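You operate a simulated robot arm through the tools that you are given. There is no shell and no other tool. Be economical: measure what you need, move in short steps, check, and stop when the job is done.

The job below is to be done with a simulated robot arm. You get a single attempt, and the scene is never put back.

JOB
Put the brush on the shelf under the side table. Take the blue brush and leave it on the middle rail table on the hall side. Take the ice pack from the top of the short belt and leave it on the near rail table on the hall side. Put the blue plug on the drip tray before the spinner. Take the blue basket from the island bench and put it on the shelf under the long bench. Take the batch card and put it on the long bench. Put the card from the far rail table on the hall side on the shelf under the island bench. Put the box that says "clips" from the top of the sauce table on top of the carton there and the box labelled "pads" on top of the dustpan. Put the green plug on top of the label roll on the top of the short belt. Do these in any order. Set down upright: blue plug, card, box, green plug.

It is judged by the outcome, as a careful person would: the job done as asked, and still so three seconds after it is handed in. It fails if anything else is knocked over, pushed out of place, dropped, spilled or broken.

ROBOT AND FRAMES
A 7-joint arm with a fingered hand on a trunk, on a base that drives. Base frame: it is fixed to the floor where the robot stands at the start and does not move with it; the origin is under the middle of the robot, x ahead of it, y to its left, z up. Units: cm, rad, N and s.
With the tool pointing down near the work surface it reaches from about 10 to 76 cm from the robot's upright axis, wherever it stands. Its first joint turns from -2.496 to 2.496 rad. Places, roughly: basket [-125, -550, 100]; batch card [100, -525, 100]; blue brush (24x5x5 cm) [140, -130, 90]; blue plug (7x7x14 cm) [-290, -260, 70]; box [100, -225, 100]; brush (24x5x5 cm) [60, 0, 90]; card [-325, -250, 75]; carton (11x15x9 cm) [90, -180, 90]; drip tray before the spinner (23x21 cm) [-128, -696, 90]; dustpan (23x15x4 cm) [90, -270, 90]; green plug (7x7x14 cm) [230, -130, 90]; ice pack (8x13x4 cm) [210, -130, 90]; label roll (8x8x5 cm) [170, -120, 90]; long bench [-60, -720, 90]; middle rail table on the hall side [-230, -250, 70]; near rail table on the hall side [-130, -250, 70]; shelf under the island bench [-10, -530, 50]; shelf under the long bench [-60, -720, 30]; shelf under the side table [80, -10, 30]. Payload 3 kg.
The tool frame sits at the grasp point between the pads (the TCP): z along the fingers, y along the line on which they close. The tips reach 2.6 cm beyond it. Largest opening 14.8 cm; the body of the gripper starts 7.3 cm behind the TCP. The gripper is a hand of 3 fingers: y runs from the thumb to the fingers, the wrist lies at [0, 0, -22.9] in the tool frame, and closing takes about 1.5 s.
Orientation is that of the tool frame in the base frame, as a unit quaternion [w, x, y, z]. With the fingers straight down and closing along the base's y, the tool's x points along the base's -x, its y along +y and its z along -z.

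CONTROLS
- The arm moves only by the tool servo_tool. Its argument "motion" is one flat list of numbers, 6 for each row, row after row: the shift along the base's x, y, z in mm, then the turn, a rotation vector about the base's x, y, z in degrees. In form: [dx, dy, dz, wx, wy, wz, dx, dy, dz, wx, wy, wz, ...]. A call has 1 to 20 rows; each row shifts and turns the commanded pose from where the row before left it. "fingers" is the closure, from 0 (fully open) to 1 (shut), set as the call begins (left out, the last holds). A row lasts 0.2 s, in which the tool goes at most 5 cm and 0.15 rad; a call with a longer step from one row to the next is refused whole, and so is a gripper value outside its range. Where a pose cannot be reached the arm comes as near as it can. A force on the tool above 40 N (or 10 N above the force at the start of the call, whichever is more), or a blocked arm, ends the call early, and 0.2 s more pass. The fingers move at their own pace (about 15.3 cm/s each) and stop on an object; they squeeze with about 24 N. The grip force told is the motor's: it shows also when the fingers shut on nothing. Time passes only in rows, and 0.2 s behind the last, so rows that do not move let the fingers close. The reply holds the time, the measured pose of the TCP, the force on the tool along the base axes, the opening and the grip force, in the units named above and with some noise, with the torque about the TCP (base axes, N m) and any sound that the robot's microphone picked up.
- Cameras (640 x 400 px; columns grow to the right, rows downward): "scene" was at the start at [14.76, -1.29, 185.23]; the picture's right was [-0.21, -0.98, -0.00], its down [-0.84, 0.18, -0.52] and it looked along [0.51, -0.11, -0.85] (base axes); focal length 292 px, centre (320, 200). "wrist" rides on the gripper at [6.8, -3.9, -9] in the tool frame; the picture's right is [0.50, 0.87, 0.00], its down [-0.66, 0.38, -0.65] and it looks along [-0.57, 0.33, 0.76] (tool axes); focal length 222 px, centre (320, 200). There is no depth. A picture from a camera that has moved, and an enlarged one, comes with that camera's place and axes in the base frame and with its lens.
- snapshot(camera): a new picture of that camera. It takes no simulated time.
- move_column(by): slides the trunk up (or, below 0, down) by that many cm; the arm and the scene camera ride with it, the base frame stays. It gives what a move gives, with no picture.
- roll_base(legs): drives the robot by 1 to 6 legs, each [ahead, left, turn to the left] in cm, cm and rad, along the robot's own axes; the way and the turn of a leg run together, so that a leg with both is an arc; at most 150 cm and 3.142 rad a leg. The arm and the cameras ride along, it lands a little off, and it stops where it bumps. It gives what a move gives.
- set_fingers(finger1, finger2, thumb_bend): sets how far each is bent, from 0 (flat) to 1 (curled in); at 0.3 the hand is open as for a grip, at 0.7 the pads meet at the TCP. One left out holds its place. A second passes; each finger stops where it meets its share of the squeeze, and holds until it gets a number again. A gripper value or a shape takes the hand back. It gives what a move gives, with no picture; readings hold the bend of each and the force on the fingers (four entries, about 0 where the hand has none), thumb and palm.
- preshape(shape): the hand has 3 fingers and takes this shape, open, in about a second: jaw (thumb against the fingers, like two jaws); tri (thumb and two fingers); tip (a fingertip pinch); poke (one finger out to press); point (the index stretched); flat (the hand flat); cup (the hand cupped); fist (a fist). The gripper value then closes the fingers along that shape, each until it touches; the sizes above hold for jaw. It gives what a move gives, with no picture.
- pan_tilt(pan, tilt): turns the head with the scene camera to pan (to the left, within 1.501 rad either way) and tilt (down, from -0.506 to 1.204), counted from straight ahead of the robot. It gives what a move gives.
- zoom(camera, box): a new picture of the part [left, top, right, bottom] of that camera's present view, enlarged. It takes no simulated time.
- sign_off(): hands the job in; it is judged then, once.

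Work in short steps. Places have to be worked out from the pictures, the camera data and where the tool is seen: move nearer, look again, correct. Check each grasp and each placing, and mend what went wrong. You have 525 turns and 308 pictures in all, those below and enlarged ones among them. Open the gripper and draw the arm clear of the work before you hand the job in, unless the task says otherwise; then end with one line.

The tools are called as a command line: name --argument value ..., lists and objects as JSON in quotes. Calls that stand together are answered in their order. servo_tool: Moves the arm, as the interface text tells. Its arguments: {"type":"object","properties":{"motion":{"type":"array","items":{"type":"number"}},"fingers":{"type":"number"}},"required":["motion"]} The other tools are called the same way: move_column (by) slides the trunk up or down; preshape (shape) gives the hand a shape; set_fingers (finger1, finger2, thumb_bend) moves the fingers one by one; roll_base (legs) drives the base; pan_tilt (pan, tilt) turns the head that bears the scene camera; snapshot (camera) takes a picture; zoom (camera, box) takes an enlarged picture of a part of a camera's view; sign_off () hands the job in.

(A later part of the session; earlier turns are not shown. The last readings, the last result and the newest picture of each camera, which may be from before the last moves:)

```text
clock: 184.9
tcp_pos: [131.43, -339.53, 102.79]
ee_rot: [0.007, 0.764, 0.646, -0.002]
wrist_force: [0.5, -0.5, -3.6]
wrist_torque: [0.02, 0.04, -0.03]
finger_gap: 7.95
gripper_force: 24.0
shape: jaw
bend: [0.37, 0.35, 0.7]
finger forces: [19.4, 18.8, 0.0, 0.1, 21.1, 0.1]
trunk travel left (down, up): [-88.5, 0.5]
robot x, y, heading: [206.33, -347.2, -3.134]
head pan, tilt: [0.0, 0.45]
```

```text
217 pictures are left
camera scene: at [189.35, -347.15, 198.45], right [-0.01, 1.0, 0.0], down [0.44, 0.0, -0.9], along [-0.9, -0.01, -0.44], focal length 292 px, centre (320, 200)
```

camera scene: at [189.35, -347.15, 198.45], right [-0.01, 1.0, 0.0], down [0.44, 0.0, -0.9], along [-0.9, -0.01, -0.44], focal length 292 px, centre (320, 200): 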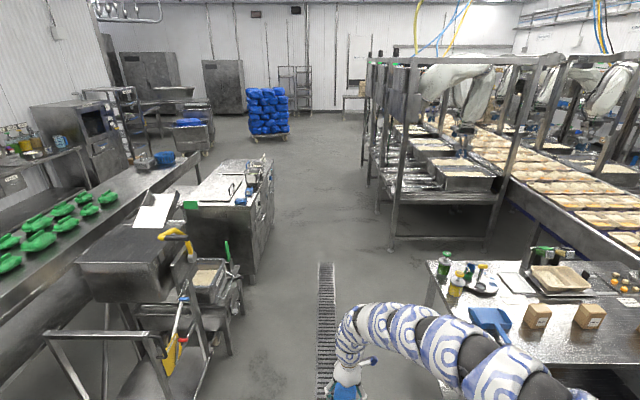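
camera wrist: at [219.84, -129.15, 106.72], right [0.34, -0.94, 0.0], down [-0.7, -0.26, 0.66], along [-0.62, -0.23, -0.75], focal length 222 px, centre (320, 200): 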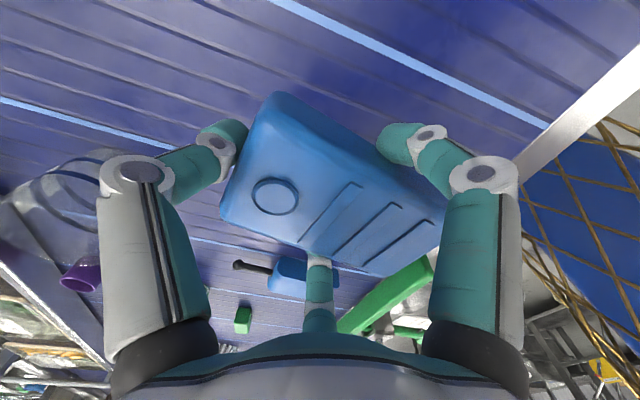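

Route is clear along y≈-347. I drive ahead 150 and look at the rail tables.

roll_base --legs '[[150, 0, 0]]'

pan_tilt --pan -0.5 --tilt 0.45

snapshot --camera "scene"

pan_tilt --pan 0.5 --tilt 0.5

snapshot --camera "scene"

```text
clock: 192.5
tcp_pos: [-20.73, -339.82, 102.72]
ee_rot: [0.006, 0.765, 0.643, -0.002]
wrist_force: [-0.3, -0.2, -4.2]
wrist_torque: [-0.03, 0.06, -0.02]
finger_gap: 7.91
gripper_force: 24.3
shape: jaw
bend: [0.37, 0.35, 0.7]
finger forces: [19.4, 18.7, 0.1, 0.0, 21.1, 0.0]
trunk travel left (down, up): [-88.5, 0.5]
robot x, y, heading: [53.93, -348.36, -3.144]
head pan, tilt: [0.0, 0.45]
```

```text
clock: 193.4
tcp_pos: [-20.71, -339.71, 102.75]
ee_rot: [0.006, 0.765, 0.644, -0.002]
wrist_force: [0.3, 0.5, -2.8]
wrist_torque: [-0.01, 0.04, -0.03]
finger_gap: 7.9
gripper_force: 24.5
shape: jaw
bend: [0.37, 0.35, 0.7]
finger forces: [19.4, 18.8, 0.1, 0.1, 21.1, 0.1]
trunk travel left (down, up): [-88.5, 0.5]
robot x, y, heading: [54.11, -347.77, -3.144]
head pan, tilt: [-0.499, 0.45]
```

```text
216 pictures are left
camera scene: at [38.08, -343.41, 198.45], right [0.48, 0.88, 0.0], down [0.38, -0.21, -0.9], along [-0.79, 0.43, -0.44], focal length 292 px, centre (320, 200)
```

scene: 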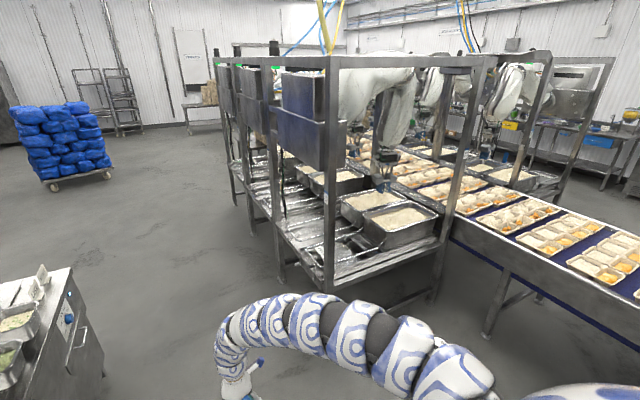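

```text
clock: 194.7
tcp_pos: [-20.81, -339.73, 102.78]
ee_rot: [0.007, 0.766, 0.643, -0.002]
wrist_force: [0.0, -0.1, -3.4]
wrist_torque: [-0.03, 0.04, -0.03]
finger_gap: 7.93
gripper_force: 23.9
shape: jaw
bend: [0.37, 0.35, 0.7]
finger forces: [19.4, 18.8, 0.1, 0.1, 21.0, 0.0]
trunk travel left (down, up): [-88.5, 0.5]
robot x, y, heading: [54.38, -347.67, -3.137]
head pan, tilt: [0.499, 0.499]
```

```text
215 pictures are left
camera scene: at [38.18, -352.15, 198.01], right [-0.48, 0.88, 0.0], down [0.42, 0.23, -0.88], along [-0.77, -0.42, -0.48], focal length 292 px, centre (320, 200)
```

scene: 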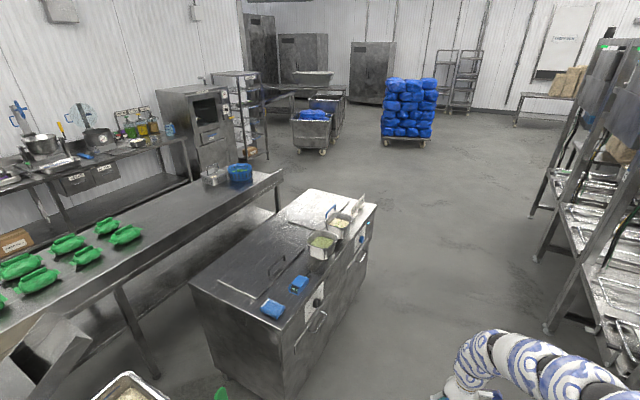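

The near rail table is the first frame. I drive to x≈-130, y≈-365 and turn right to face it.

roll_base --legs '[[100, 0, 0], [84, 17, 0], [0, 0, -1.575]]'

pan_tilt --pan 0 --tilt 0.7

snapshot --camera "scene"

```text
clock: 207.7
tcp_pos: [-125.1, -296.12, 102.83]
ee_rot: [0.003, 0.999, -0.041, -0.006]
wrist_force: [0.1, 0.2, -2.8]
wrist_torque: [0.05, 0.02, -0.01]
finger_gap: 7.89
gripper_force: 23.9
shape: jaw
bend: [0.37, 0.35, 0.7]
finger forces: [19.4, 18.8, 0.1, 0.0, 21.0, 0.0]
trunk travel left (down, up): [-88.5, 0.5]
robot x, y, heading: [-126.21, -371.36, 1.66]
head pan, tilt: [0.499, 0.499]
```

```text
clock: 208.6
tcp_pos: [-124.97, -296.08, 102.8]
ee_rot: [0.003, 0.999, -0.041, -0.007]
wrist_force: [0.9, -0.1, -3.0]
wrist_torque: [0.06, -0.05, -0.04]
finger_gap: 7.87
gripper_force: 23.7
shape: jaw
bend: [0.37, 0.35, 0.7]
finger forces: [19.4, 18.9, 0.1, 0.1, 20.9, 0.1]
trunk travel left (down, up): [-88.5, 0.5]
robot x, y, heading: [-126.02, -371.08, 1.663]
head pan, tilt: [0.0, 0.7]
```

```text
214 pictures are left
camera scene: at [-127.77, -354.87, 196.24], right [1.0, 0.09, 0.0], down [0.06, -0.64, -0.76], along [-0.07, 0.76, -0.64], focal length 292 px, centre (320, 200)
```

scene: 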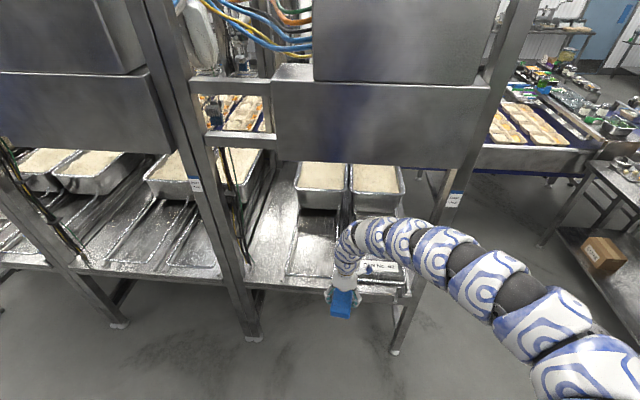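

I lower the trunk 22 to look in under the panel, with the hand still in front of the table.

move_column --by -22

pan_tilt --pan 0.1 --tilt 0.75

snapshot --camera "scene"

snapshot --camera "wrist"

```text
clock: 210.9
tcp_pos: [-124.94, -296.15, 80.77]
ee_rot: [0.003, 0.999, -0.041, -0.006]
wrist_force: [-0.4, -0.5, -2.8]
wrist_torque: [0.06, -0.03, 0.0]
finger_gap: 7.86
gripper_force: 23.8
shape: jaw
bend: [0.37, 0.35, 0.7]
finger forces: [19.4, 18.9, 0.0, 0.0, 20.8, 0.0]
trunk travel left (down, up): [-66.5, 22.5]
robot x, y, heading: [-126.45, -371.76, 1.666]
head pan, tilt: [0.0, 0.7]
```

```text
clock: 211.6
tcp_pos: [-124.97, -296.1, 80.75]
ee_rot: [0.004, 0.999, -0.041, -0.006]
wrist_force: [-0.6, -0.2, -3.2]
wrist_torque: [0.06, -0.01, 0.01]
finger_gap: 7.92
gripper_force: 23.5
shape: jaw
bend: [0.37, 0.35, 0.7]
finger forces: [19.4, 18.9, 0.1, 0.0, 20.7, 0.1]
trunk travel left (down, up): [-66.5, 22.5]
robot x, y, heading: [-126.43, -371.67, 1.663]
head pan, tilt: [0.099, 0.75]
```

```text
213 pictures are left
camera scene: at [-128.56, -355.2, 173.81], right [0.98, 0.19, 0.0], down [0.13, -0.67, -0.73], along [-0.14, 0.72, -0.68], focal length 292 px, centre (320, 200)
```

scene: 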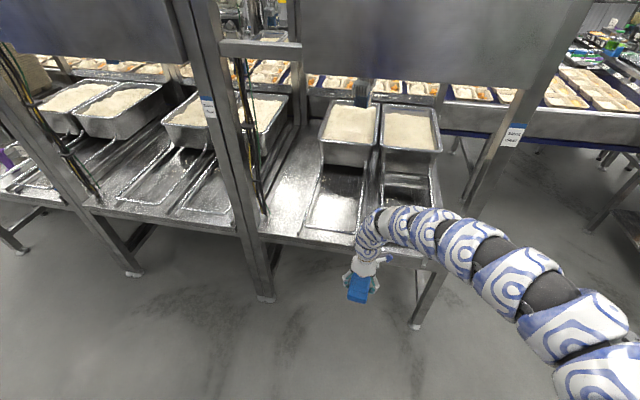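

```text
212 pictures are left
camera wrist: at [-117.72, -292.69, 89.64], right [0.43, -0.9, 0.0], down [-0.68, -0.32, 0.66], along [-0.6, -0.28, -0.75], focal length 222 px, centre (320, 200)
```

wrist: 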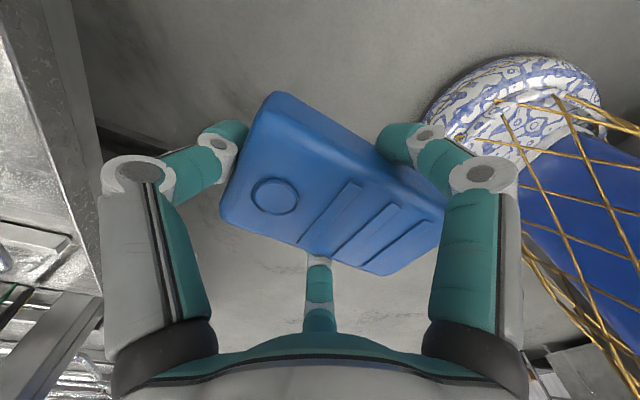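

I zoom on the free part of the table.

zoom --camera "scene" --box '[240, 120, 440, 245]'

```text
3.20 times, centred on (340, 182) of scene
camera zoom: at [-128.56, -355.2, 173.81], right [0.98, 0.19, 0.0], down [0.13, -0.67, -0.73], along [-0.14, 0.72, -0.68], focal length 934 px, centre (256, 256)
```

zoom: 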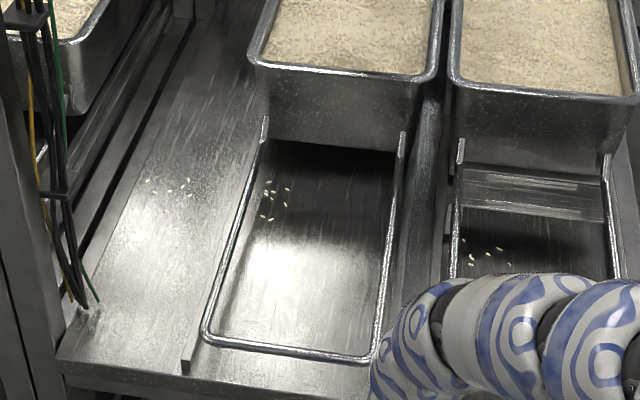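

I'll set it inside the wide left lane, centre ≈(-142,-252). I square up, strafe left and drive ahead.

roll_base --legs '[[0, 0, -0.09], [0, 23, 0], [40, 0, 0]]'

pan_tilt --pan 0.1 --tilt 0.9

snapshot --camera "scene"

snapshot --camera "wrist"

```text
clock: 215.9
tcp_pos: [-141.44, -255.67, 80.74]
ee_rot: [0.003, 0.996, -0.084, -0.006]
wrist_force: [-0.6, 0.2, -3.3]
wrist_torque: [0.05, -0.01, -0.03]
finger_gap: 7.87
gripper_force: 23.7
shape: jaw
bend: [0.37, 0.35, 0.7]
finger forces: [19.5, 18.9, 0.0, 0.1, 20.8, 0.1]
trunk travel left (down, up): [-66.5, 22.5]
robot x, y, heading: [-149.42, -331.03, 1.574]
head pan, tilt: [0.099, 0.75]
```

```text
clock: 216.6
tcp_pos: [-141.5, -255.83, 80.87]
ee_rot: [0.003, 0.996, -0.085, -0.006]
wrist_force: [-0.2, -0.2, -3.4]
wrist_torque: [0.05, -0.01, 0.04]
finger_gap: 7.86
gripper_force: 23.8
shape: jaw
bend: [0.37, 0.35, 0.7]
finger forces: [19.4, 18.8, 0.0, 0.0, 20.9, 0.0]
trunk travel left (down, up): [-66.5, 22.5]
robot x, y, heading: [-149.66, -330.53, 1.573]
head pan, tilt: [0.099, 0.901]
```

```text
210 pictures are left
camera scene: at [-150.2, -315.05, 172.62], right [0.99, 0.1, 0.0], down [0.08, -0.78, -0.62], along [-0.06, 0.62, -0.78], focal length 292 px, centre (320, 200)
```

scene: 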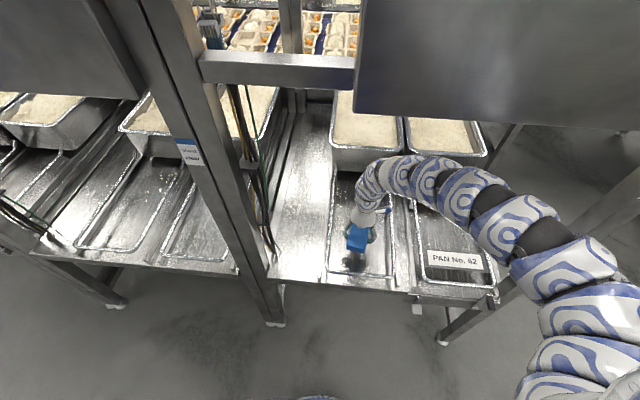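

```text
209 pictures are left
camera wrist: at [-133.98, -253.01, 89.64], right [0.35, -0.94, 0.0], down [-0.7, -0.26, 0.66], along [-0.62, -0.23, -0.75], focal length 222 px, centre (320, 200)
```

wrist: 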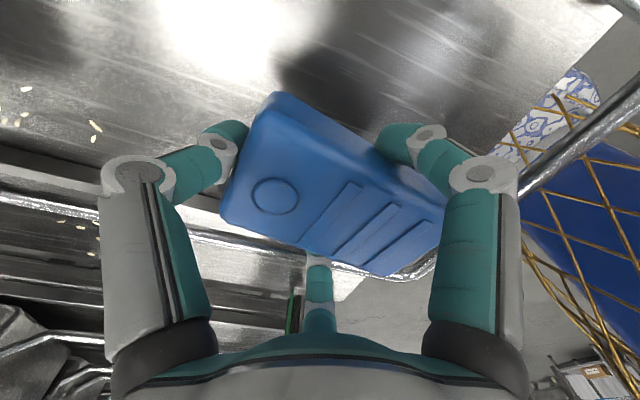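

Right over the lane. I move 3 cm deeper and lower to contact.

servo_tool --motion '[0, 15, 0, 0, 0, 0, 0, 15, 0, 0, 0, 0, 0, 0, -25, 0, 0, 0, 0, 0, -20, 0, 0, 0, 0, 0, -10, 0, 0, 0]'

snapshot --camera "wrist"

```text
clock: 217.8
tcp_pos: [-141.43, -252.6, 75.32]
ee_rot: [0.003, 0.996, -0.085, -0.007]
wrist_force: [0.0, 0.0, -3.4]
wrist_torque: [0.05, -0.08, 0.02]
finger_gap: 7.83
gripper_force: 23.6
shape: jaw
bend: [0.37, 0.35, 0.7]
finger forces: [19.4, 18.9, 0.0, 0.1, 20.6, 0.1]
trunk travel left (down, up): [-66.5, 22.5]
robot x, y, heading: [-149.7, -330.87, 1.573]
head pan, tilt: [0.099, 0.901]
```

```text
208 pictures are left
camera wrist: at [-133.92, -250.01, 84.14], right [0.35, -0.94, 0.0], down [-0.7, -0.26, 0.66], along [-0.62, -0.23, -0.75], focal length 222 px, centre (320, 200)
```

wrist: 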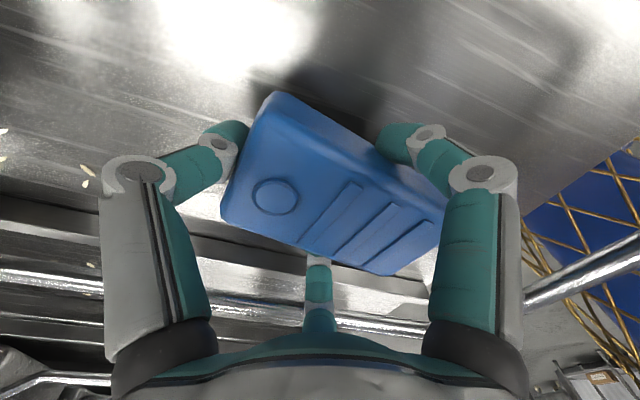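

Still some gap; I lower in 5 mm steps.

servo_tool --motion '[0, 0, -5, 0, 0, 0, 0, 0, -5, 0, 0, 0, 0, 0, -5, 0, 0, 0]'

servo_tool --motion '[0, 0, -4, 0, 0, 0, 0, 0, -4, 0, 0, 0]'

```text
clock: 218.6
tcp_pos: [-141.41, -252.77, 73.91]
ee_rot: [0.003, 0.996, -0.086, -0.005]
wrist_force: [1.1, 0.5, -3.3]
wrist_torque: [-0.01, 0.0, 0.03]
finger_gap: 7.84
gripper_force: 23.7
shape: jaw
bend: [0.37, 0.35, 0.7]
finger forces: [19.4, 18.9, 0.1, 0.0, 20.6, 0.1]
trunk travel left (down, up): [-66.5, 22.5]
robot x, y, heading: [-149.54, -330.49, 1.58]
head pan, tilt: [0.099, 0.901]
```

```text
clock: 219.2
tcp_pos: [-141.46, -252.81, 73.1]
ee_rot: [0.003, 0.996, -0.084, -0.005]
wrist_force: [1.1, -0.5, -2.6]
wrist_torque: [0.05, -0.03, -0.01]
finger_gap: 7.83
gripper_force: 23.9
shape: jaw
bend: [0.37, 0.35, 0.7]
finger forces: [19.3, 18.9, 0.0, 0.0, 20.5, 0.0]
trunk travel left (down, up): [-66.5, 22.5]
robot x, y, heading: [-149.37, -330.42, 1.576]
head pan, tilt: [0.099, 0.901]
```

servo_tool --motion '[0, 0, -4, 0, 0, 0, 0, 0, -4, 0, 0, 0]'

servo_tool --motion '[0, 0, -4, 0, 0, 0, 0, 0, -4, 0, 0, 0]'

snapshot --camera "wrist"

```text
clock: 219.8
tcp_pos: [-141.43, -252.7, 72.53]
ee_rot: [-0.001, 0.996, -0.085, -0.006]
wrist_force: [1.2, 0.6, 39.8]
wrist_torque: [-0.22, -0.29, -0.01]
finger_gap: 7.84
gripper_force: 24.2
shape: jaw
bend: [0.78, 0.35, 0.7]
finger forces: [36.3, 25.6, 0.1, 0.1, 27.4, 0.0]
trunk travel left (down, up): [-66.5, 22.5]
robot x, y, heading: [-149.47, -330.8, 1.577]
head pan, tilt: [0.099, 0.901]
```

```text
clock: 220.2
tcp_pos: [-141.55, -252.63, 72.48]
ee_rot: [-0.002, 0.996, -0.084, -0.005]
wrist_force: [0.0, -4.5, 35.4]
wrist_torque: [-0.59, -0.31, -0.07]
finger_gap: 7.77
gripper_force: 23.8
shape: jaw
bend: [0.79, 0.34, 0.69]
finger forces: [39.5, 26.2, 0.0, 0.0, 22.0, 0.0]
trunk travel left (down, up): [-66.5, 22.5]
robot x, y, heading: [-149.8, -330.72, 1.57]
head pan, tilt: [0.099, 0.901]
stopped in row 1: the force on the tool passed its limit at 53 N (the readings are from after the stop); the commanded pose is now the measured one
```

```text
207 pictures are left
camera wrist: at [-133.94, -249.96, 81.45], right [0.35, -0.94, -0.01], down [-0.7, -0.27, 0.66], along [-0.62, -0.22, -0.75], focal length 222 px, centre (320, 200)
```

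wrist: 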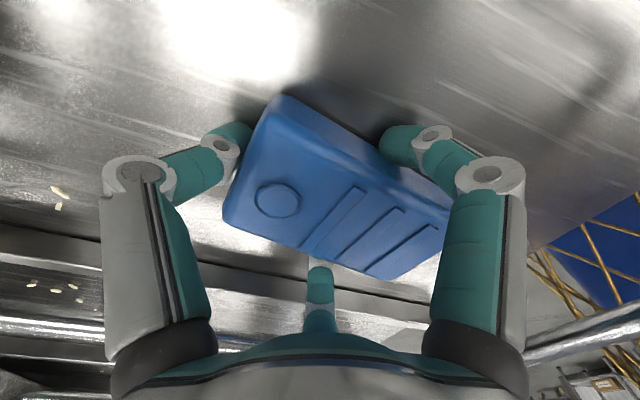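

On the table. I ease up 3 mm, open, and lift out.

servo_tool --motion '[0, 0, 4, 0, 0, 0]'

servo_tool --motion '[0, 0, 0, 0, 0, 0, 0, 0, 0, 0, 0, 0, 0, 0, 0, 0, 0, 0]' --fingers 0.1

servo_tool --motion '[0, 0, 15, 0, 0, 0, 0, 0, 25, 0, 0, 0, 0, 0, 30, 0, 0, 0]'

snapshot --camera "wrist"

snapshot --camera "scene"

```text
clock: 220.6
tcp_pos: [-141.43, -252.56, 72.61]
ee_rot: [0.0, 0.996, -0.085, -0.007]
wrist_force: [-1.0, -0.9, 7.2]
wrist_torque: [-0.02, 0.0, 0.01]
finger_gap: 7.77
gripper_force: 23.6
shape: jaw
bend: [0.35, 0.34, 0.69]
finger forces: [24.6, 20.8, 0.1, 0.0, 22.6, 0.0]
trunk travel left (down, up): [-66.5, 22.5]
robot x, y, heading: [-149.54, -330.8, 1.578]
head pan, tilt: [0.099, 0.901]
```

```text
clock: 221.4
tcp_pos: [-141.43, -252.55, 72.59]
ee_rot: [0.0, 0.996, -0.086, -0.007]
wrist_force: [-1.5, 0.4, 2.3]
wrist_torque: [-0.15, -0.2, -0.02]
finger_gap: 13.31
gripper_force: 0.0
shape: jaw
bend: [0.24, 0.25, 0.33]
finger forces: [2.9, 0.0, 0.0, 0.0, 0.2, 0.1]
trunk travel left (down, up): [-66.5, 22.5]
robot x, y, heading: [-149.5, -330.82, 1.571]
head pan, tilt: [0.099, 0.901]
```

```text
clock: 222.2
tcp_pos: [-141.28, -252.55, 79.63]
ee_rot: [0.0, 0.996, -0.085, -0.006]
wrist_force: [-0.6, 0.1, -0.1]
wrist_torque: [0.01, -0.01, 0.01]
finger_gap: 13.31
gripper_force: 0.0
shape: jaw
bend: [0.25, 0.25, 0.33]
finger forces: [0.1, 0.0, 0.1, 0.1, 0.0, 0.0]
trunk travel left (down, up): [-66.5, 22.5]
robot x, y, heading: [-149.63, -330.87, 1.577]
head pan, tilt: [0.099, 0.901]
```

```text
206 pictures are left
camera wrist: at [-133.75, -249.87, 88.44], right [0.35, -0.94, -0.01], down [-0.7, -0.26, 0.66], along [-0.62, -0.23, -0.75], focal length 222 px, centre (320, 200)
```

wrist: 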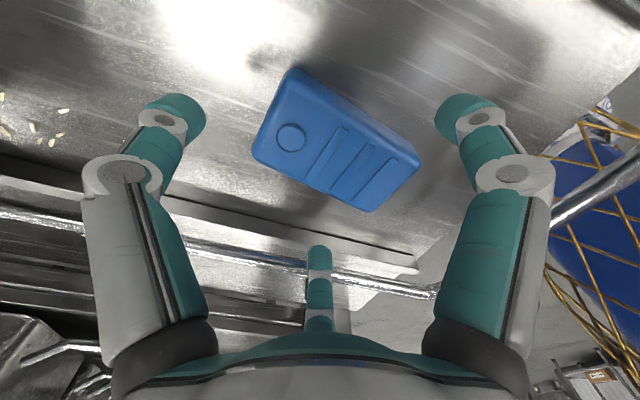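

```text
205 pictures are left
camera scene: at [-150.2, -315.13, 172.63], right [0.99, 0.1, 0.0], down [0.08, -0.78, -0.62], along [-0.06, 0.62, -0.78], focal length 292 px, centre (320, 200)
```

scene: 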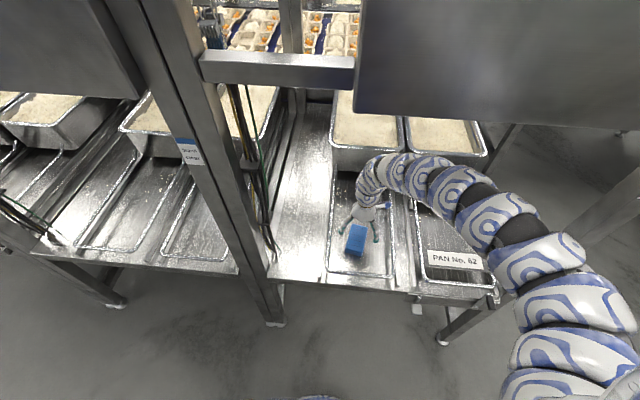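

Ice pack done. I back away and go to the far rail table (blue plug, card).

servo_tool --motion '[0, 0, 30, 0, 0, 0, 0, 0, 30, 0, 0, 0]'

roll_base --legs '[[-45, 0, 0], [0, 130, 0]]'

pan_tilt --pan 0.2 --tilt 0.7

snapshot --camera "scene"

```text
clock: 222.8
tcp_pos: [-141.58, -252.72, 85.6]
ee_rot: [0.0, 0.996, -0.084, -0.007]
wrist_force: [0.1, 0.2, 0.3]
wrist_torque: [-0.02, -0.01, 0.0]
finger_gap: 13.3
gripper_force: 0.0
shape: jaw
bend: [0.25, 0.25, 0.33]
finger forces: [0.0, 0.0, 0.0, 0.1, 0.0, 0.0]
trunk travel left (down, up): [-66.5, 22.5]
robot x, y, heading: [-149.55, -330.66, 1.578]
head pan, tilt: [0.099, 0.901]
```

```text
clock: 231.5
tcp_pos: [-269.8, -298.86, 85.54]
ee_rot: [0.001, 0.997, -0.077, -0.005]
wrist_force: [-0.5, 0.6, 0.6]
wrist_torque: [0.01, 0.01, -0.02]
finger_gap: 13.31
gripper_force: 0.0
shape: jaw
bend: [0.25, 0.25, 0.33]
finger forces: [0.0, 0.0, 0.1, 0.0, 0.1, 0.0]
trunk travel left (down, up): [-66.5, 22.5]
robot x, y, heading: [-276.52, -377.52, 1.592]
head pan, tilt: [0.099, 0.901]
```

```text
clock: 232.2
tcp_pos: [-269.84, -298.77, 85.56]
ee_rot: [0.001, 0.997, -0.078, -0.006]
wrist_force: [-0.4, -0.7, 0.8]
wrist_torque: [0.02, -0.02, -0.01]
finger_gap: 13.28
gripper_force: 0.0
shape: jaw
bend: [0.25, 0.25, 0.33]
finger forces: [0.0, 0.1, 0.0, 0.0, 0.1, 0.0]
trunk travel left (down, up): [-66.5, 22.5]
robot x, y, heading: [-276.61, -377.38, 1.592]
head pan, tilt: [0.201, 0.7]
```

```text
204 pictures are left
camera scene: at [-278.46, -360.6, 174.23], right [0.98, 0.22, 0.0], down [0.14, -0.63, -0.76], along [-0.17, 0.75, -0.64], focal length 292 px, centre (320, 200)
```

scene: 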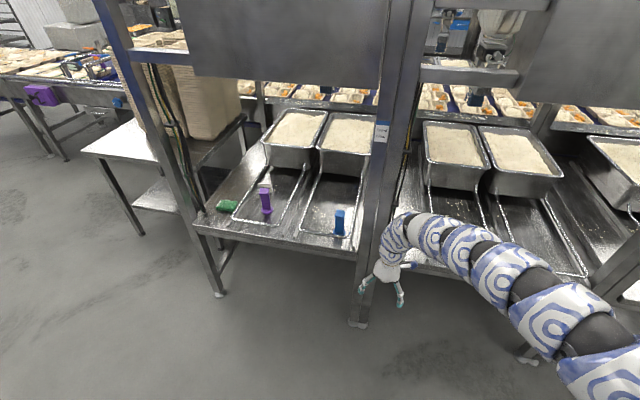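

zoom --camera "scene" --box '[190, 140, 390, 265]'

```text
3.20 times, centred on (290, 202) of scene
camera zoom: at [-278.46, -360.6, 174.23], right [0.98, 0.22, 0.0], down [0.14, -0.63, -0.76], along [-0.17, 0.75, -0.64], focal length 934 px, centre (416, 192)
```

zoom: 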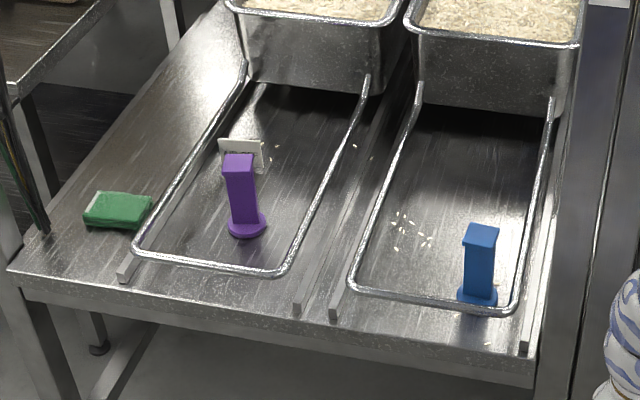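

Blue plug stands at ≈(-291,-260), close to a post at (-274,-269). I strafe left so the arm can come straight in, raise the trunk a bit and stretch the arm.

roll_base --legs '[[0, 28, -0.02]]'

move_column --by 10

servo_tool --motion '[18, 20, 0, 0, 0, 0, 18, 20, 0, 0, 0, 0, 18, 20, 0, 0, 0, 0, 18, 20, 0, 0, 0, 0]' --fingers 0.3

snapshot --camera "scene"

```text
clock: 234.2
tcp_pos: [-296.88, -299.21, 85.54]
ee_rot: [0.0, 0.997, -0.082, -0.005]
wrist_force: [-1.2, 0.1, -0.2]
wrist_torque: [-0.02, -0.01, 0.0]
finger_gap: 13.3
gripper_force: 0.0
shape: jaw
bend: [0.25, 0.25, 0.33]
finger forces: [0.1, 0.0, 0.0, 0.0, 0.0, 0.0]
trunk travel left (down, up): [-66.5, 22.5]
robot x, y, heading: [-304.39, -377.65, 1.578]
head pan, tilt: [0.201, 0.7]
```

```text
clock: 235.5
tcp_pos: [-296.93, -299.21, 95.57]
ee_rot: [0.001, 0.997, -0.082, -0.006]
wrist_force: [-0.7, 0.0, 0.2]
wrist_torque: [-0.05, -0.02, 0.01]
finger_gap: 13.33
gripper_force: 0.1
shape: jaw
bend: [0.25, 0.25, 0.33]
finger forces: [0.0, 0.0, 0.0, 0.0, 0.0, 0.0]
trunk travel left (down, up): [-76.5, 12.5]
robot x, y, heading: [-304.16, -377.31, 1.575]
head pan, tilt: [0.201, 0.7]
```

```text
clock: 236.5
tcp_pos: [-289.45, -291.41, 95.42]
ee_rot: [0.001, 0.997, -0.082, -0.005]
wrist_force: [-0.6, 0.1, 0.5]
wrist_torque: [-0.02, 0.03, 0.0]
finger_gap: 10.39
gripper_force: 0.1
shape: jaw
bend: [0.28, 0.28, 0.74]
finger forces: [0.0, 0.0, 0.0, 0.0, 0.0, 0.1]
trunk travel left (down, up): [-76.5, 12.5]
robot x, y, heading: [-303.86, -377.49, 1.584]
head pan, tilt: [0.201, 0.7]
```

```text
202 pictures are left
camera scene: at [-306.07, -360.98, 184.24], right [0.98, 0.21, 0.0], down [0.13, -0.63, -0.76], along [-0.16, 0.75, -0.64], focal length 292 px, centre (320, 200)
```

scene: 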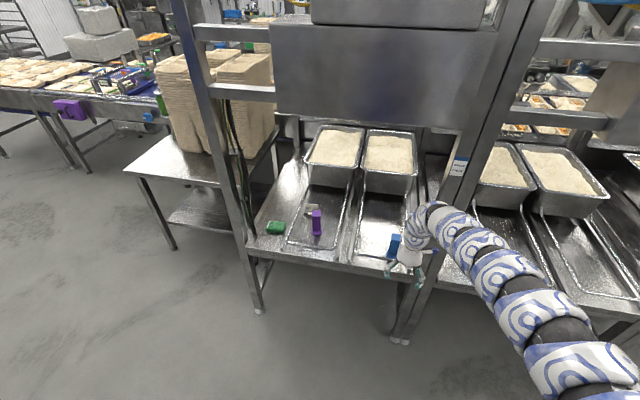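

The forearm would meet the post. I yaw back so the jaws close along x and pitch the tool 45° forward, which puts the wrist behind the hand.

servo_tool --motion '[0, 0, 0, 0, 0, -8, 0, 0, 0, 0, 0, -8, 0, 0, 0, 0, 0, -8, 0, 0, 0, 0, 0, -8, 0, 0, 0, 0, 0, -8, 0, 0, 0, 0, 0, -8, 0, 0, 0, 0, 0, -8, 0, 0, 0, 0, 0, -8, 0, 0, 0, 0, 0, -8, 0, 0, 0, 0, 0, -8, 0, 0, 0, 8, 0, 0, 0, 0, 0, 8, 0, 0, 0, 0, 0, 8, 0, 0, 0, 0, 0, 8, 0, 0, 0, 0, 0, 8, 0, 0, 0, 0, 0, 5, 0, 0]'

snapshot --camera "scene"

```text
clock: 239.9
tcp_pos: [-290.72, -289.21, 95.76]
ee_rot: [-0.209, 0.679, -0.678, -0.19]
wrist_force: [0.4, 0.8, 0.7]
wrist_torque: [-0.01, 0.02, 0.03]
finger_gap: 10.37
gripper_force: 0.0
shape: jaw
bend: [0.28, 0.28, 0.74]
finger forces: [0.1, 0.1, 0.0, 0.0, 0.0, 0.0]
out of reach, approached as far as the arm can: row 14, 15, 16
trunk travel left (down, up): [-76.5, 12.5]
robot x, y, heading: [-304.29, -377.46, 1.581]
head pan, tilt: [0.201, 0.7]
```

```text
201 pictures are left
camera scene: at [-306.06, -360.98, 184.23], right [0.98, 0.21, 0.0], down [0.13, -0.63, -0.76], along [-0.16, 0.75, -0.64], focal length 292 px, centre (320, 200)
```

scene: 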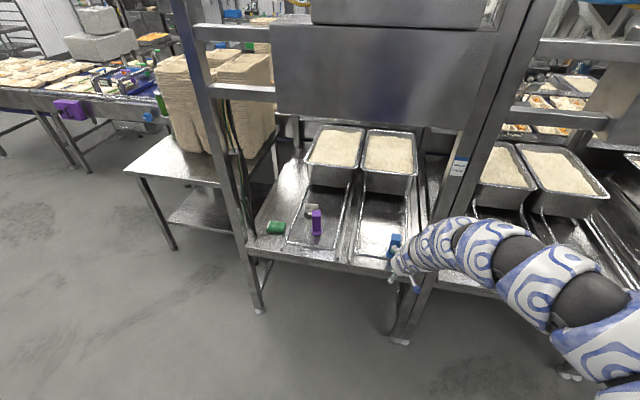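

Arm always approaches from my right side. I'll stand left of the plug, facing +x, so my right side is open floor. First undo the pitch, back off, turn right and reposition.

servo_tool --motion '[0, 0, 0, -8, 0, 0, 0, 0, 0, -8, 0, 0, 0, 0, 0, -8, 0, 0, 0, 0, 0, -8, 0, 0]'

roll_base --legs '[[-20, 0, 0], [0, 0, -1.58], [-46, 0, 0], [0, 80, 0]]'

pan_tilt --pan 0.7 --tilt 0.8

snapshot --camera "scene"

```text
clock: 240.9
tcp_pos: [-289.82, -288.75, 95.99]
ee_rot: [-0.066, 0.707, -0.704, -0.031]
wrist_force: [-0.2, 0.4, -0.4]
wrist_torque: [-0.03, -0.01, -0.04]
finger_gap: 10.36
gripper_force: 0.0
shape: jaw
bend: [0.28, 0.28, 0.74]
finger forces: [0.1, 0.1, 0.1, 0.1, 0.0, 0.1]
out of reach, approached as far as the arm can: row 2
trunk travel left (down, up): [-76.5, 12.5]
robot x, y, heading: [-304.31, -377.31, 1.582]
head pan, tilt: [0.201, 0.7]
```

```text
clock: 252.6
tcp_pos: [-259.6, -335.01, 96.1]
ee_rot: [0.07, 0.017, 0.997, -0.026]
wrist_force: [-0.3, 0.4, 0.4]
wrist_torque: [0.0, 0.05, 0.0]
finger_gap: 10.39
gripper_force: 0.0
shape: jaw
bend: [0.28, 0.28, 0.74]
finger forces: [0.1, 0.0, 0.0, 0.0, 0.0, 0.1]
trunk travel left (down, up): [-76.5, 12.5]
robot x, y, heading: [-347.3, -316.64, -0.029]
head pan, tilt: [0.201, 0.7]
```

```text
clock: 253.5
tcp_pos: [-259.55, -335.05, 95.95]
ee_rot: [0.071, 0.017, 0.997, -0.026]
wrist_force: [-0.6, 0.3, 0.0]
wrist_torque: [0.0, 0.04, 0.0]
finger_gap: 10.38
gripper_force: 0.1
shape: jaw
bend: [0.28, 0.28, 0.74]
finger forces: [0.0, 0.0, 0.1, 0.0, 0.0, 0.0]
trunk travel left (down, up): [-76.5, 12.5]
robot x, y, heading: [-347.65, -316.88, -0.026]
head pan, tilt: [0.7, 0.799]
```

```text
200 pictures are left
camera scene: at [-333.21, -311.99, 183.41], right [0.62, -0.78, 0.0], down [-0.56, -0.44, -0.7], along [0.55, 0.43, -0.72], focal length 292 px, centre (320, 200)
```

scene: 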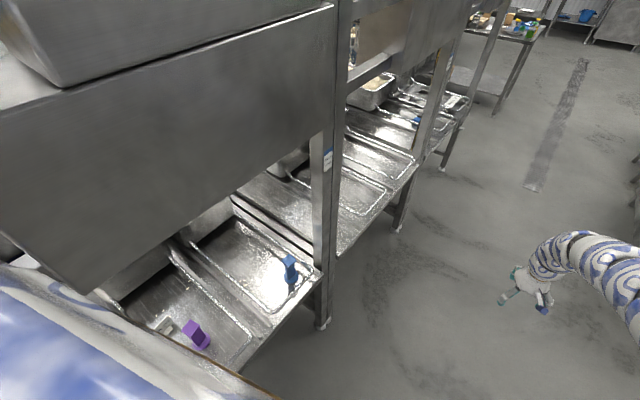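

Good vantage. I swing the hand toward the plug at z≈96, levelling the tool.

servo_tool --motion '[-25, 40, 0, 1, 2.5, 0.5, -25, 40, 0, 1, 2.5, 0.5, -25, 40, 0, 1, 3, 0.5, -25, 40, 0, 0, 0, 0, -25, 40, 0, 0, 0, 0, -25, 40, 0, 0, 0, 0, -25, 40, 0, 0, 0, 0, -25, 40, 0, 0, 0, 0, -25, 40, 0, 0, 0, 0, -25, 40, 0, 0, 0, 0, -25, 40, 0, 0, 0, 0, -25, 40, 0, 0, 0, 0]'

snapshot --camera "scene"

snapshot --camera "wrist"

```text
clock: 256.1
tcp_pos: [-289.72, -286.83, 96.08]
ee_rot: [0.0, 0.004, 1.0, 0.0]
wrist_force: [0.9, 0.3, 0.3]
wrist_torque: [-0.05, -0.01, 0.0]
finger_gap: 10.39
gripper_force: 0.1
shape: jaw
bend: [0.28, 0.28, 0.74]
finger forces: [0.1, 0.1, 0.1, 0.0, 0.0, 0.0]
trunk travel left (down, up): [-76.5, 12.5]
robot x, y, heading: [-347.67, -317.24, -0.029]
head pan, tilt: [0.7, 0.799]
```

```text
199 pictures are left
camera scene: at [-333.28, -311.88, 183.42], right [0.62, -0.78, 0.0], down [-0.56, -0.45, -0.7], along [0.55, 0.43, -0.72], focal length 292 px, centre (320, 200)
```

scene: 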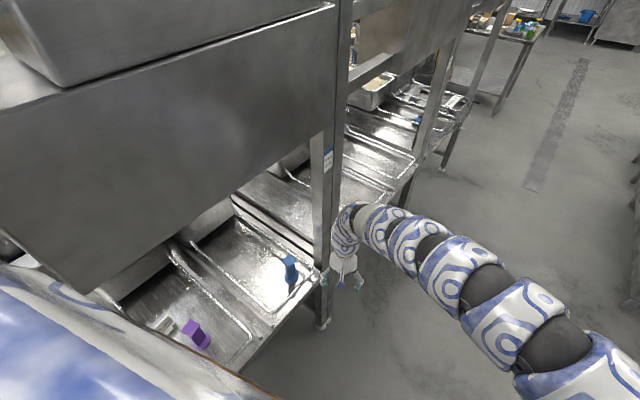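

```text
198 pictures are left
camera wrist: at [-296.42, -290.78, 104.95], right [-0.49, 0.87, 0.0], down [0.66, 0.37, 0.65], along [0.57, 0.32, -0.76], focal length 222 px, centre (320, 200)
```

wrist: 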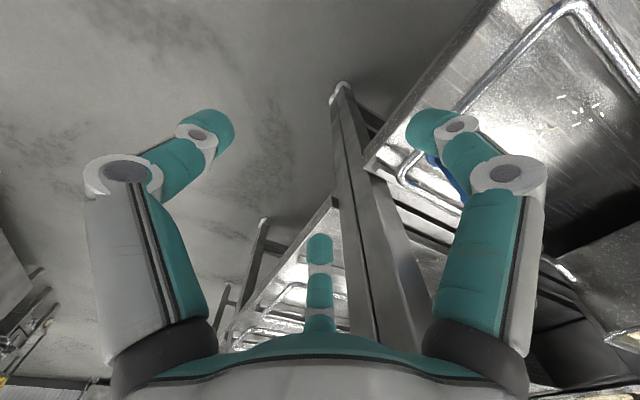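

I shift a little left to -296 (away from the post) and move in over the plug, fingers narrower.

servo_tool --motion '[-32, 0, 0, 0, 0, 0, -30, 0, 0, 0, 0, 0, 0, 40, 0, 0, 0, 0, 0, 40, 0, 0, 0, 0, 0, 40, 0, 0, 0, 0, 0, 40, 0, 0, 0, 0, 0, 40, 0, 0, 0, 0, 0, 40, 0, 0, 0, 0]' --fingers 0.4

snapshot --camera "wrist"

snapshot --camera "scene"

```text
clock: 257.9
tcp_pos: [-296.29, -266.99, 96.41]
ee_rot: [0.001, 0.004, 1.0, -0.001]
wrist_force: [-2.6, 3.5, 0.2]
wrist_torque: [-0.19, -0.3, -0.01]
finger_gap: 8.9
gripper_force: 0.1
shape: jaw
bend: [0.32, 0.32, 0.7]
finger forces: [0.1, 0.1, 0.0, 0.0, 0.0, 0.1]
out of reach, approached as far as the arm can: row 7, 8
trunk travel left (down, up): [-76.5, 12.5]
robot x, y, heading: [-347.56, -316.64, -0.03]
head pan, tilt: [0.7, 0.799]
```

```text
197 pictures are left
camera wrist: at [-302.98, -270.81, 105.3], right [-0.49, 0.87, 0.0], down [0.66, 0.37, 0.65], along [0.57, 0.32, -0.76], focal length 222 px, centre (320, 200)
```

wrist: 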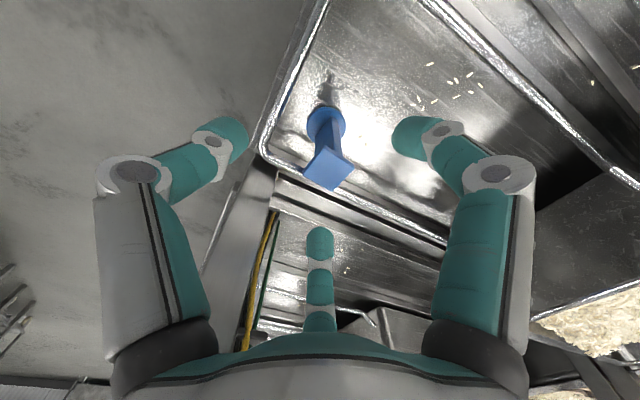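

```text
196 pictures are left
camera scene: at [-333.41, -311.8, 183.42], right [0.62, -0.78, 0.0], down [-0.56, -0.45, -0.7], along [0.55, 0.43, -0.72], focal length 292 px, centre (320, 200)
```

scene: 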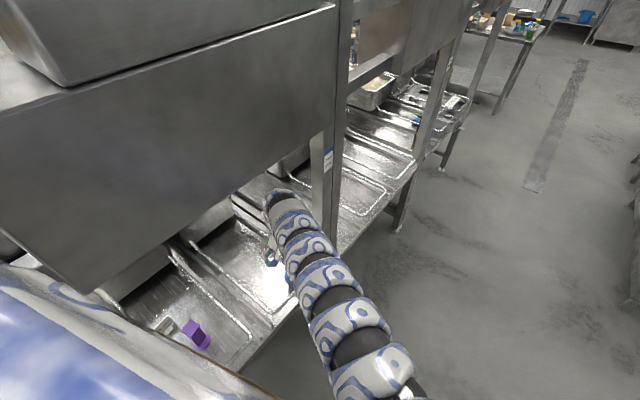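

Plug centre ≈(-291.5,-263.1). I check that the odd force is transient.

servo_tool --motion '[10, 5, -10, 0, 0, 0, 10, 5, -20, 0, 0, 0]'

snapshot --camera "wrist"

```text
clock: 258.5
tcp_pos: [-295.95, -267.48, 96.13]
ee_rot: [0.0, 0.004, 1.0, 0.0]
wrist_force: [0.6, 0.0, -0.2]
wrist_torque: [0.03, -0.02, -0.03]
finger_gap: 8.89
gripper_force: 0.0
shape: jaw
bend: [0.32, 0.32, 0.7]
finger forces: [0.0, 0.0, 0.1, 0.0, 0.0, 0.1]
out of reach, approached as far as the arm can: row 1, 2
trunk travel left (down, up): [-76.5, 12.5]
robot x, y, heading: [-347.69, -316.72, -0.029]
head pan, tilt: [0.7, 0.799]
```

```text
195 pictures are left
camera wrist: at [-302.6, -271.26, 105.0], right [-0.49, 0.87, 0.0], down [0.66, 0.37, 0.65], along [0.57, 0.32, -0.76], focal length 222 px, centre (320, 200)
```

wrist: 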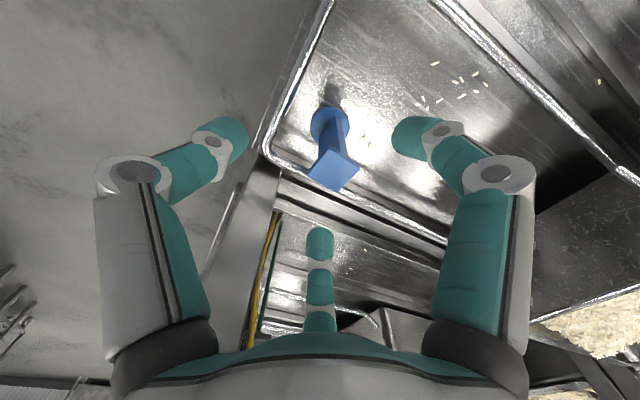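

Joint limit again; I use trunk and base instead: trunk down 7, base ahead 4.4 and left 4.3.

move_column --by -7

roll_base --legs '[[4.3, 4.4, 0]]'

snapshot --camera "wrist"

snapshot --camera "scene"

```text
clock: 259.6
tcp_pos: [-295.94, -267.38, 89.02]
ee_rot: [0.001, 0.004, 1.0, 0.0]
wrist_force: [-1.1, -0.4, -0.5]
wrist_torque: [0.01, -0.02, 0.04]
finger_gap: 8.89
gripper_force: 0.1
shape: jaw
bend: [0.32, 0.32, 0.7]
finger forces: [0.1, 0.0, 0.0, 0.0, 0.0, 0.0]
trunk travel left (down, up): [-69.5, 19.5]
robot x, y, heading: [-347.46, -317.2, -0.034]
head pan, tilt: [0.7, 0.799]
```

```text
clock: 260.6
tcp_pos: [-291.55, -263.11, 88.9]
ee_rot: [-0.001, 0.004, 1.0, -0.001]
wrist_force: [0.1, 0.1, 0.2]
wrist_torque: [0.02, 0.0, 0.01]
finger_gap: 8.88
gripper_force: 0.1
shape: jaw
bend: [0.32, 0.32, 0.7]
finger forces: [0.0, 0.1, 0.0, 0.0, 0.0, 0.0]
trunk travel left (down, up): [-69.5, 19.5]
robot x, y, heading: [-343.13, -312.49, -0.026]
head pan, tilt: [0.7, 0.799]
```

```text
194 pictures are left
camera wrist: at [-298.18, -266.89, 97.94], right [-0.49, 0.87, 0.0], down [0.66, 0.37, 0.65], along [0.57, 0.32, -0.76], focal length 222 px, centre (320, 200)
```

wrist: 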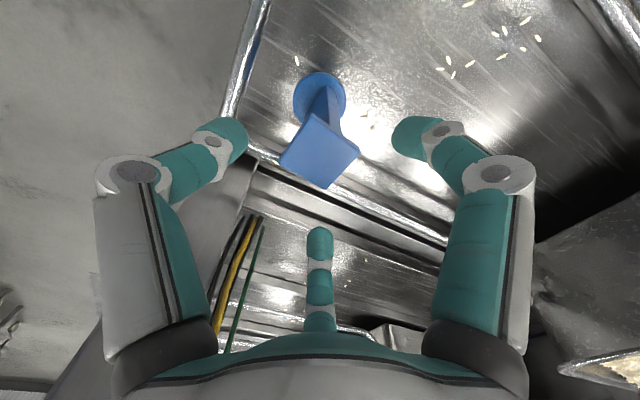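

```text
193 pictures are left
camera scene: at [-328.72, -307.56, 176.4], right [0.62, -0.78, 0.0], down [-0.56, -0.45, -0.7], along [0.55, 0.43, -0.72], focal length 292 px, centre (320, 200)
```

scene: 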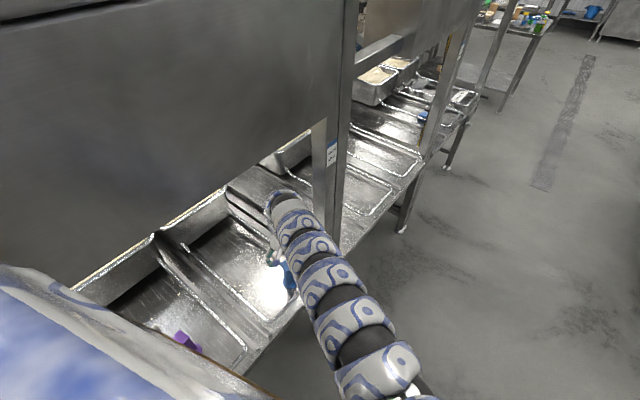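

Perfectly centred. I lower the trunk 10 and close.

move_column --by -9.5

servo_tool --motion '[0, 0, 0, 0, 0, 0, 0, 0, 0, 0, 0, 0, 0, 0, 0, 0, 0, 0, 0, 0, 0, 0, 0, 0, 0, 0, 0, 0, 0, 0, 0, 0, 0, 0, 0, 0]' --fingers 1

snapshot --camera "wrist"

```text
clock: 261.9
tcp_pos: [-291.51, -262.93, 79.49]
ee_rot: [0.0, 0.004, 1.0, 0.0]
wrist_force: [-0.6, 0.2, 0.2]
wrist_torque: [0.02, 0.02, 0.02]
finger_gap: 8.89
gripper_force: 0.1
shape: jaw
bend: [0.32, 0.32, 0.7]
finger forces: [0.0, 0.0, 0.1, 0.1, 0.0, 0.0]
trunk travel left (down, up): [-60.0, 29.0]
robot x, y, heading: [-343.5, -312.69, -0.026]
head pan, tilt: [0.7, 0.799]
```

```text
clock: 263.2
tcp_pos: [-291.55, -262.97, 79.53]
ee_rot: [0.001, 0.004, 1.0, 0.0]
wrist_force: [-0.4, -0.6, 0.2]
wrist_torque: [-0.07, 0.0, 0.03]
finger_gap: 1.4
gripper_force: 24.1
shape: jaw
bend: [0.75, 0.77, 0.7]
finger forces: [19.6, 16.5, 0.0, 0.1, 22.2, 0.0]
trunk travel left (down, up): [-60.0, 29.0]
robot x, y, heading: [-342.83, -313.19, -0.027]
head pan, tilt: [0.7, 0.799]
```

```text
192 pictures are left
camera wrist: at [-298.24, -266.95, 88.5], right [-0.49, 0.87, 0.0], down [0.66, 0.37, 0.65], along [0.57, 0.32, -0.76], focal length 222 px, centre (320, 200)
```

wrist: 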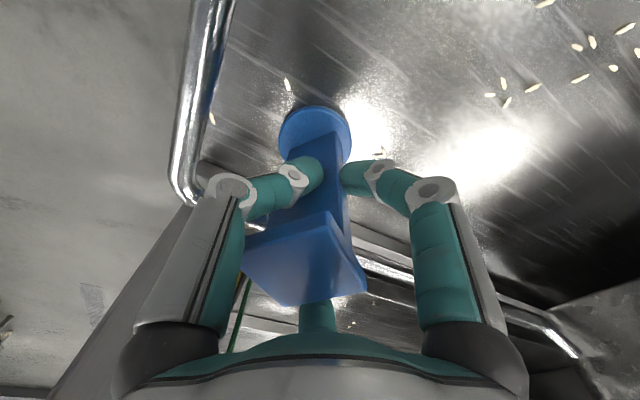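

Firm grip. I lift with the trunk and slide away from the table.

move_column --by 9

roll_base --legs '[[-2, -10, 0], [0, -45, 0]]'

snapshot --camera "wrist"

pan_tilt --pan -1.4 --tilt 0.35

snapshot --camera "scene"

```text
clock: 264.5
tcp_pos: [-291.54, -263.13, 88.47]
ee_rot: [0.001, 0.005, 1.0, -0.001]
wrist_force: [0.1, -0.1, -1.3]
wrist_torque: [-0.01, 0.0, 0.0]
finger_gap: 1.32
gripper_force: 23.7
shape: jaw
bend: [0.75, 0.77, 0.7]
finger forces: [20.0, 16.8, 0.1, 0.0, 21.9, 0.0]
trunk travel left (down, up): [-69.0, 20.0]
robot x, y, heading: [-342.96, -312.44, -0.028]
head pan, tilt: [0.7, 0.799]
```

```text
clock: 268.0
tcp_pos: [-295.13, -317.97, 88.51]
ee_rot: [0.0, 0.007, 1.0, 0.0]
wrist_force: [0.6, -0.5, -2.8]
wrist_torque: [0.01, 0.03, 0.01]
finger_gap: 1.34
gripper_force: 23.7
shape: jaw
bend: [0.75, 0.77, 0.7]
finger forces: [20.0, 16.8, 0.1, 0.0, 22.0, 0.1]
trunk travel left (down, up): [-69.0, 20.0]
robot x, y, heading: [-346.83, -367.19, -0.037]
head pan, tilt: [0.7, 0.799]
```

```text
191 pictures are left
camera wrist: at [-301.75, -321.77, 97.51], right [-0.49, 0.87, 0.0], down [0.66, 0.37, 0.65], along [0.57, 0.32, -0.76], focal length 222 px, centre (320, 200)
```

wrist: 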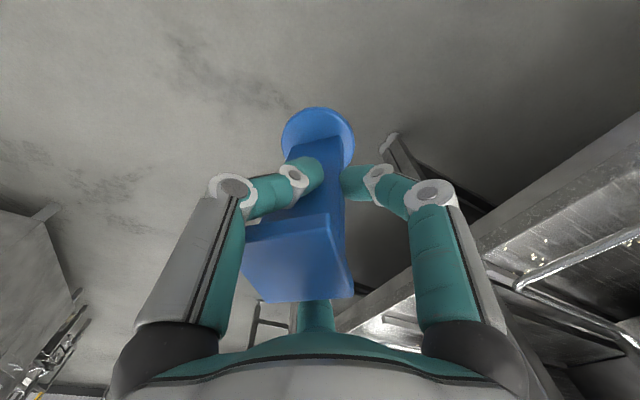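

```text
clock: 270.0
tcp_pos: [-295.01, -317.9, 88.51]
ee_rot: [0.001, 0.006, 1.0, 0.0]
wrist_force: [-0.7, 0.2, -1.9]
wrist_torque: [0.03, 0.04, 0.0]
finger_gap: 1.35
gripper_force: 23.8
shape: jaw
bend: [0.75, 0.77, 0.7]
finger forces: [19.9, 16.8, 0.0, 0.0, 22.1, 0.0]
trunk travel left (down, up): [-69.0, 20.0]
robot x, y, heading: [-346.85, -367.13, -0.036]
head pan, tilt: [-1.4, 0.351]
```

```text
190 pictures are left
camera scene: at [-337.67, -376.46, 179.88], right [-0.99, -0.14, 0.0], down [-0.05, 0.34, -0.94], along [0.13, -0.93, -0.34], focal length 292 px, centre (320, 200)
```

scene: 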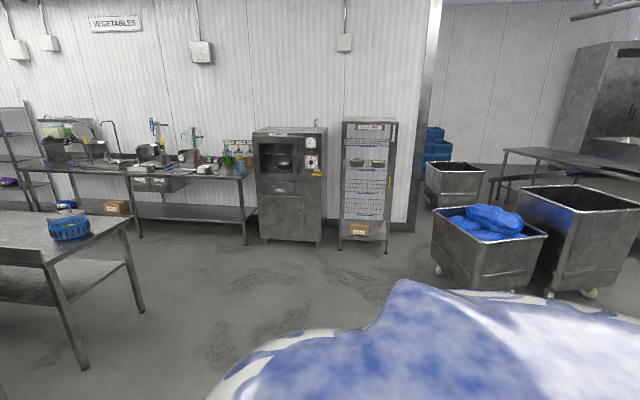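

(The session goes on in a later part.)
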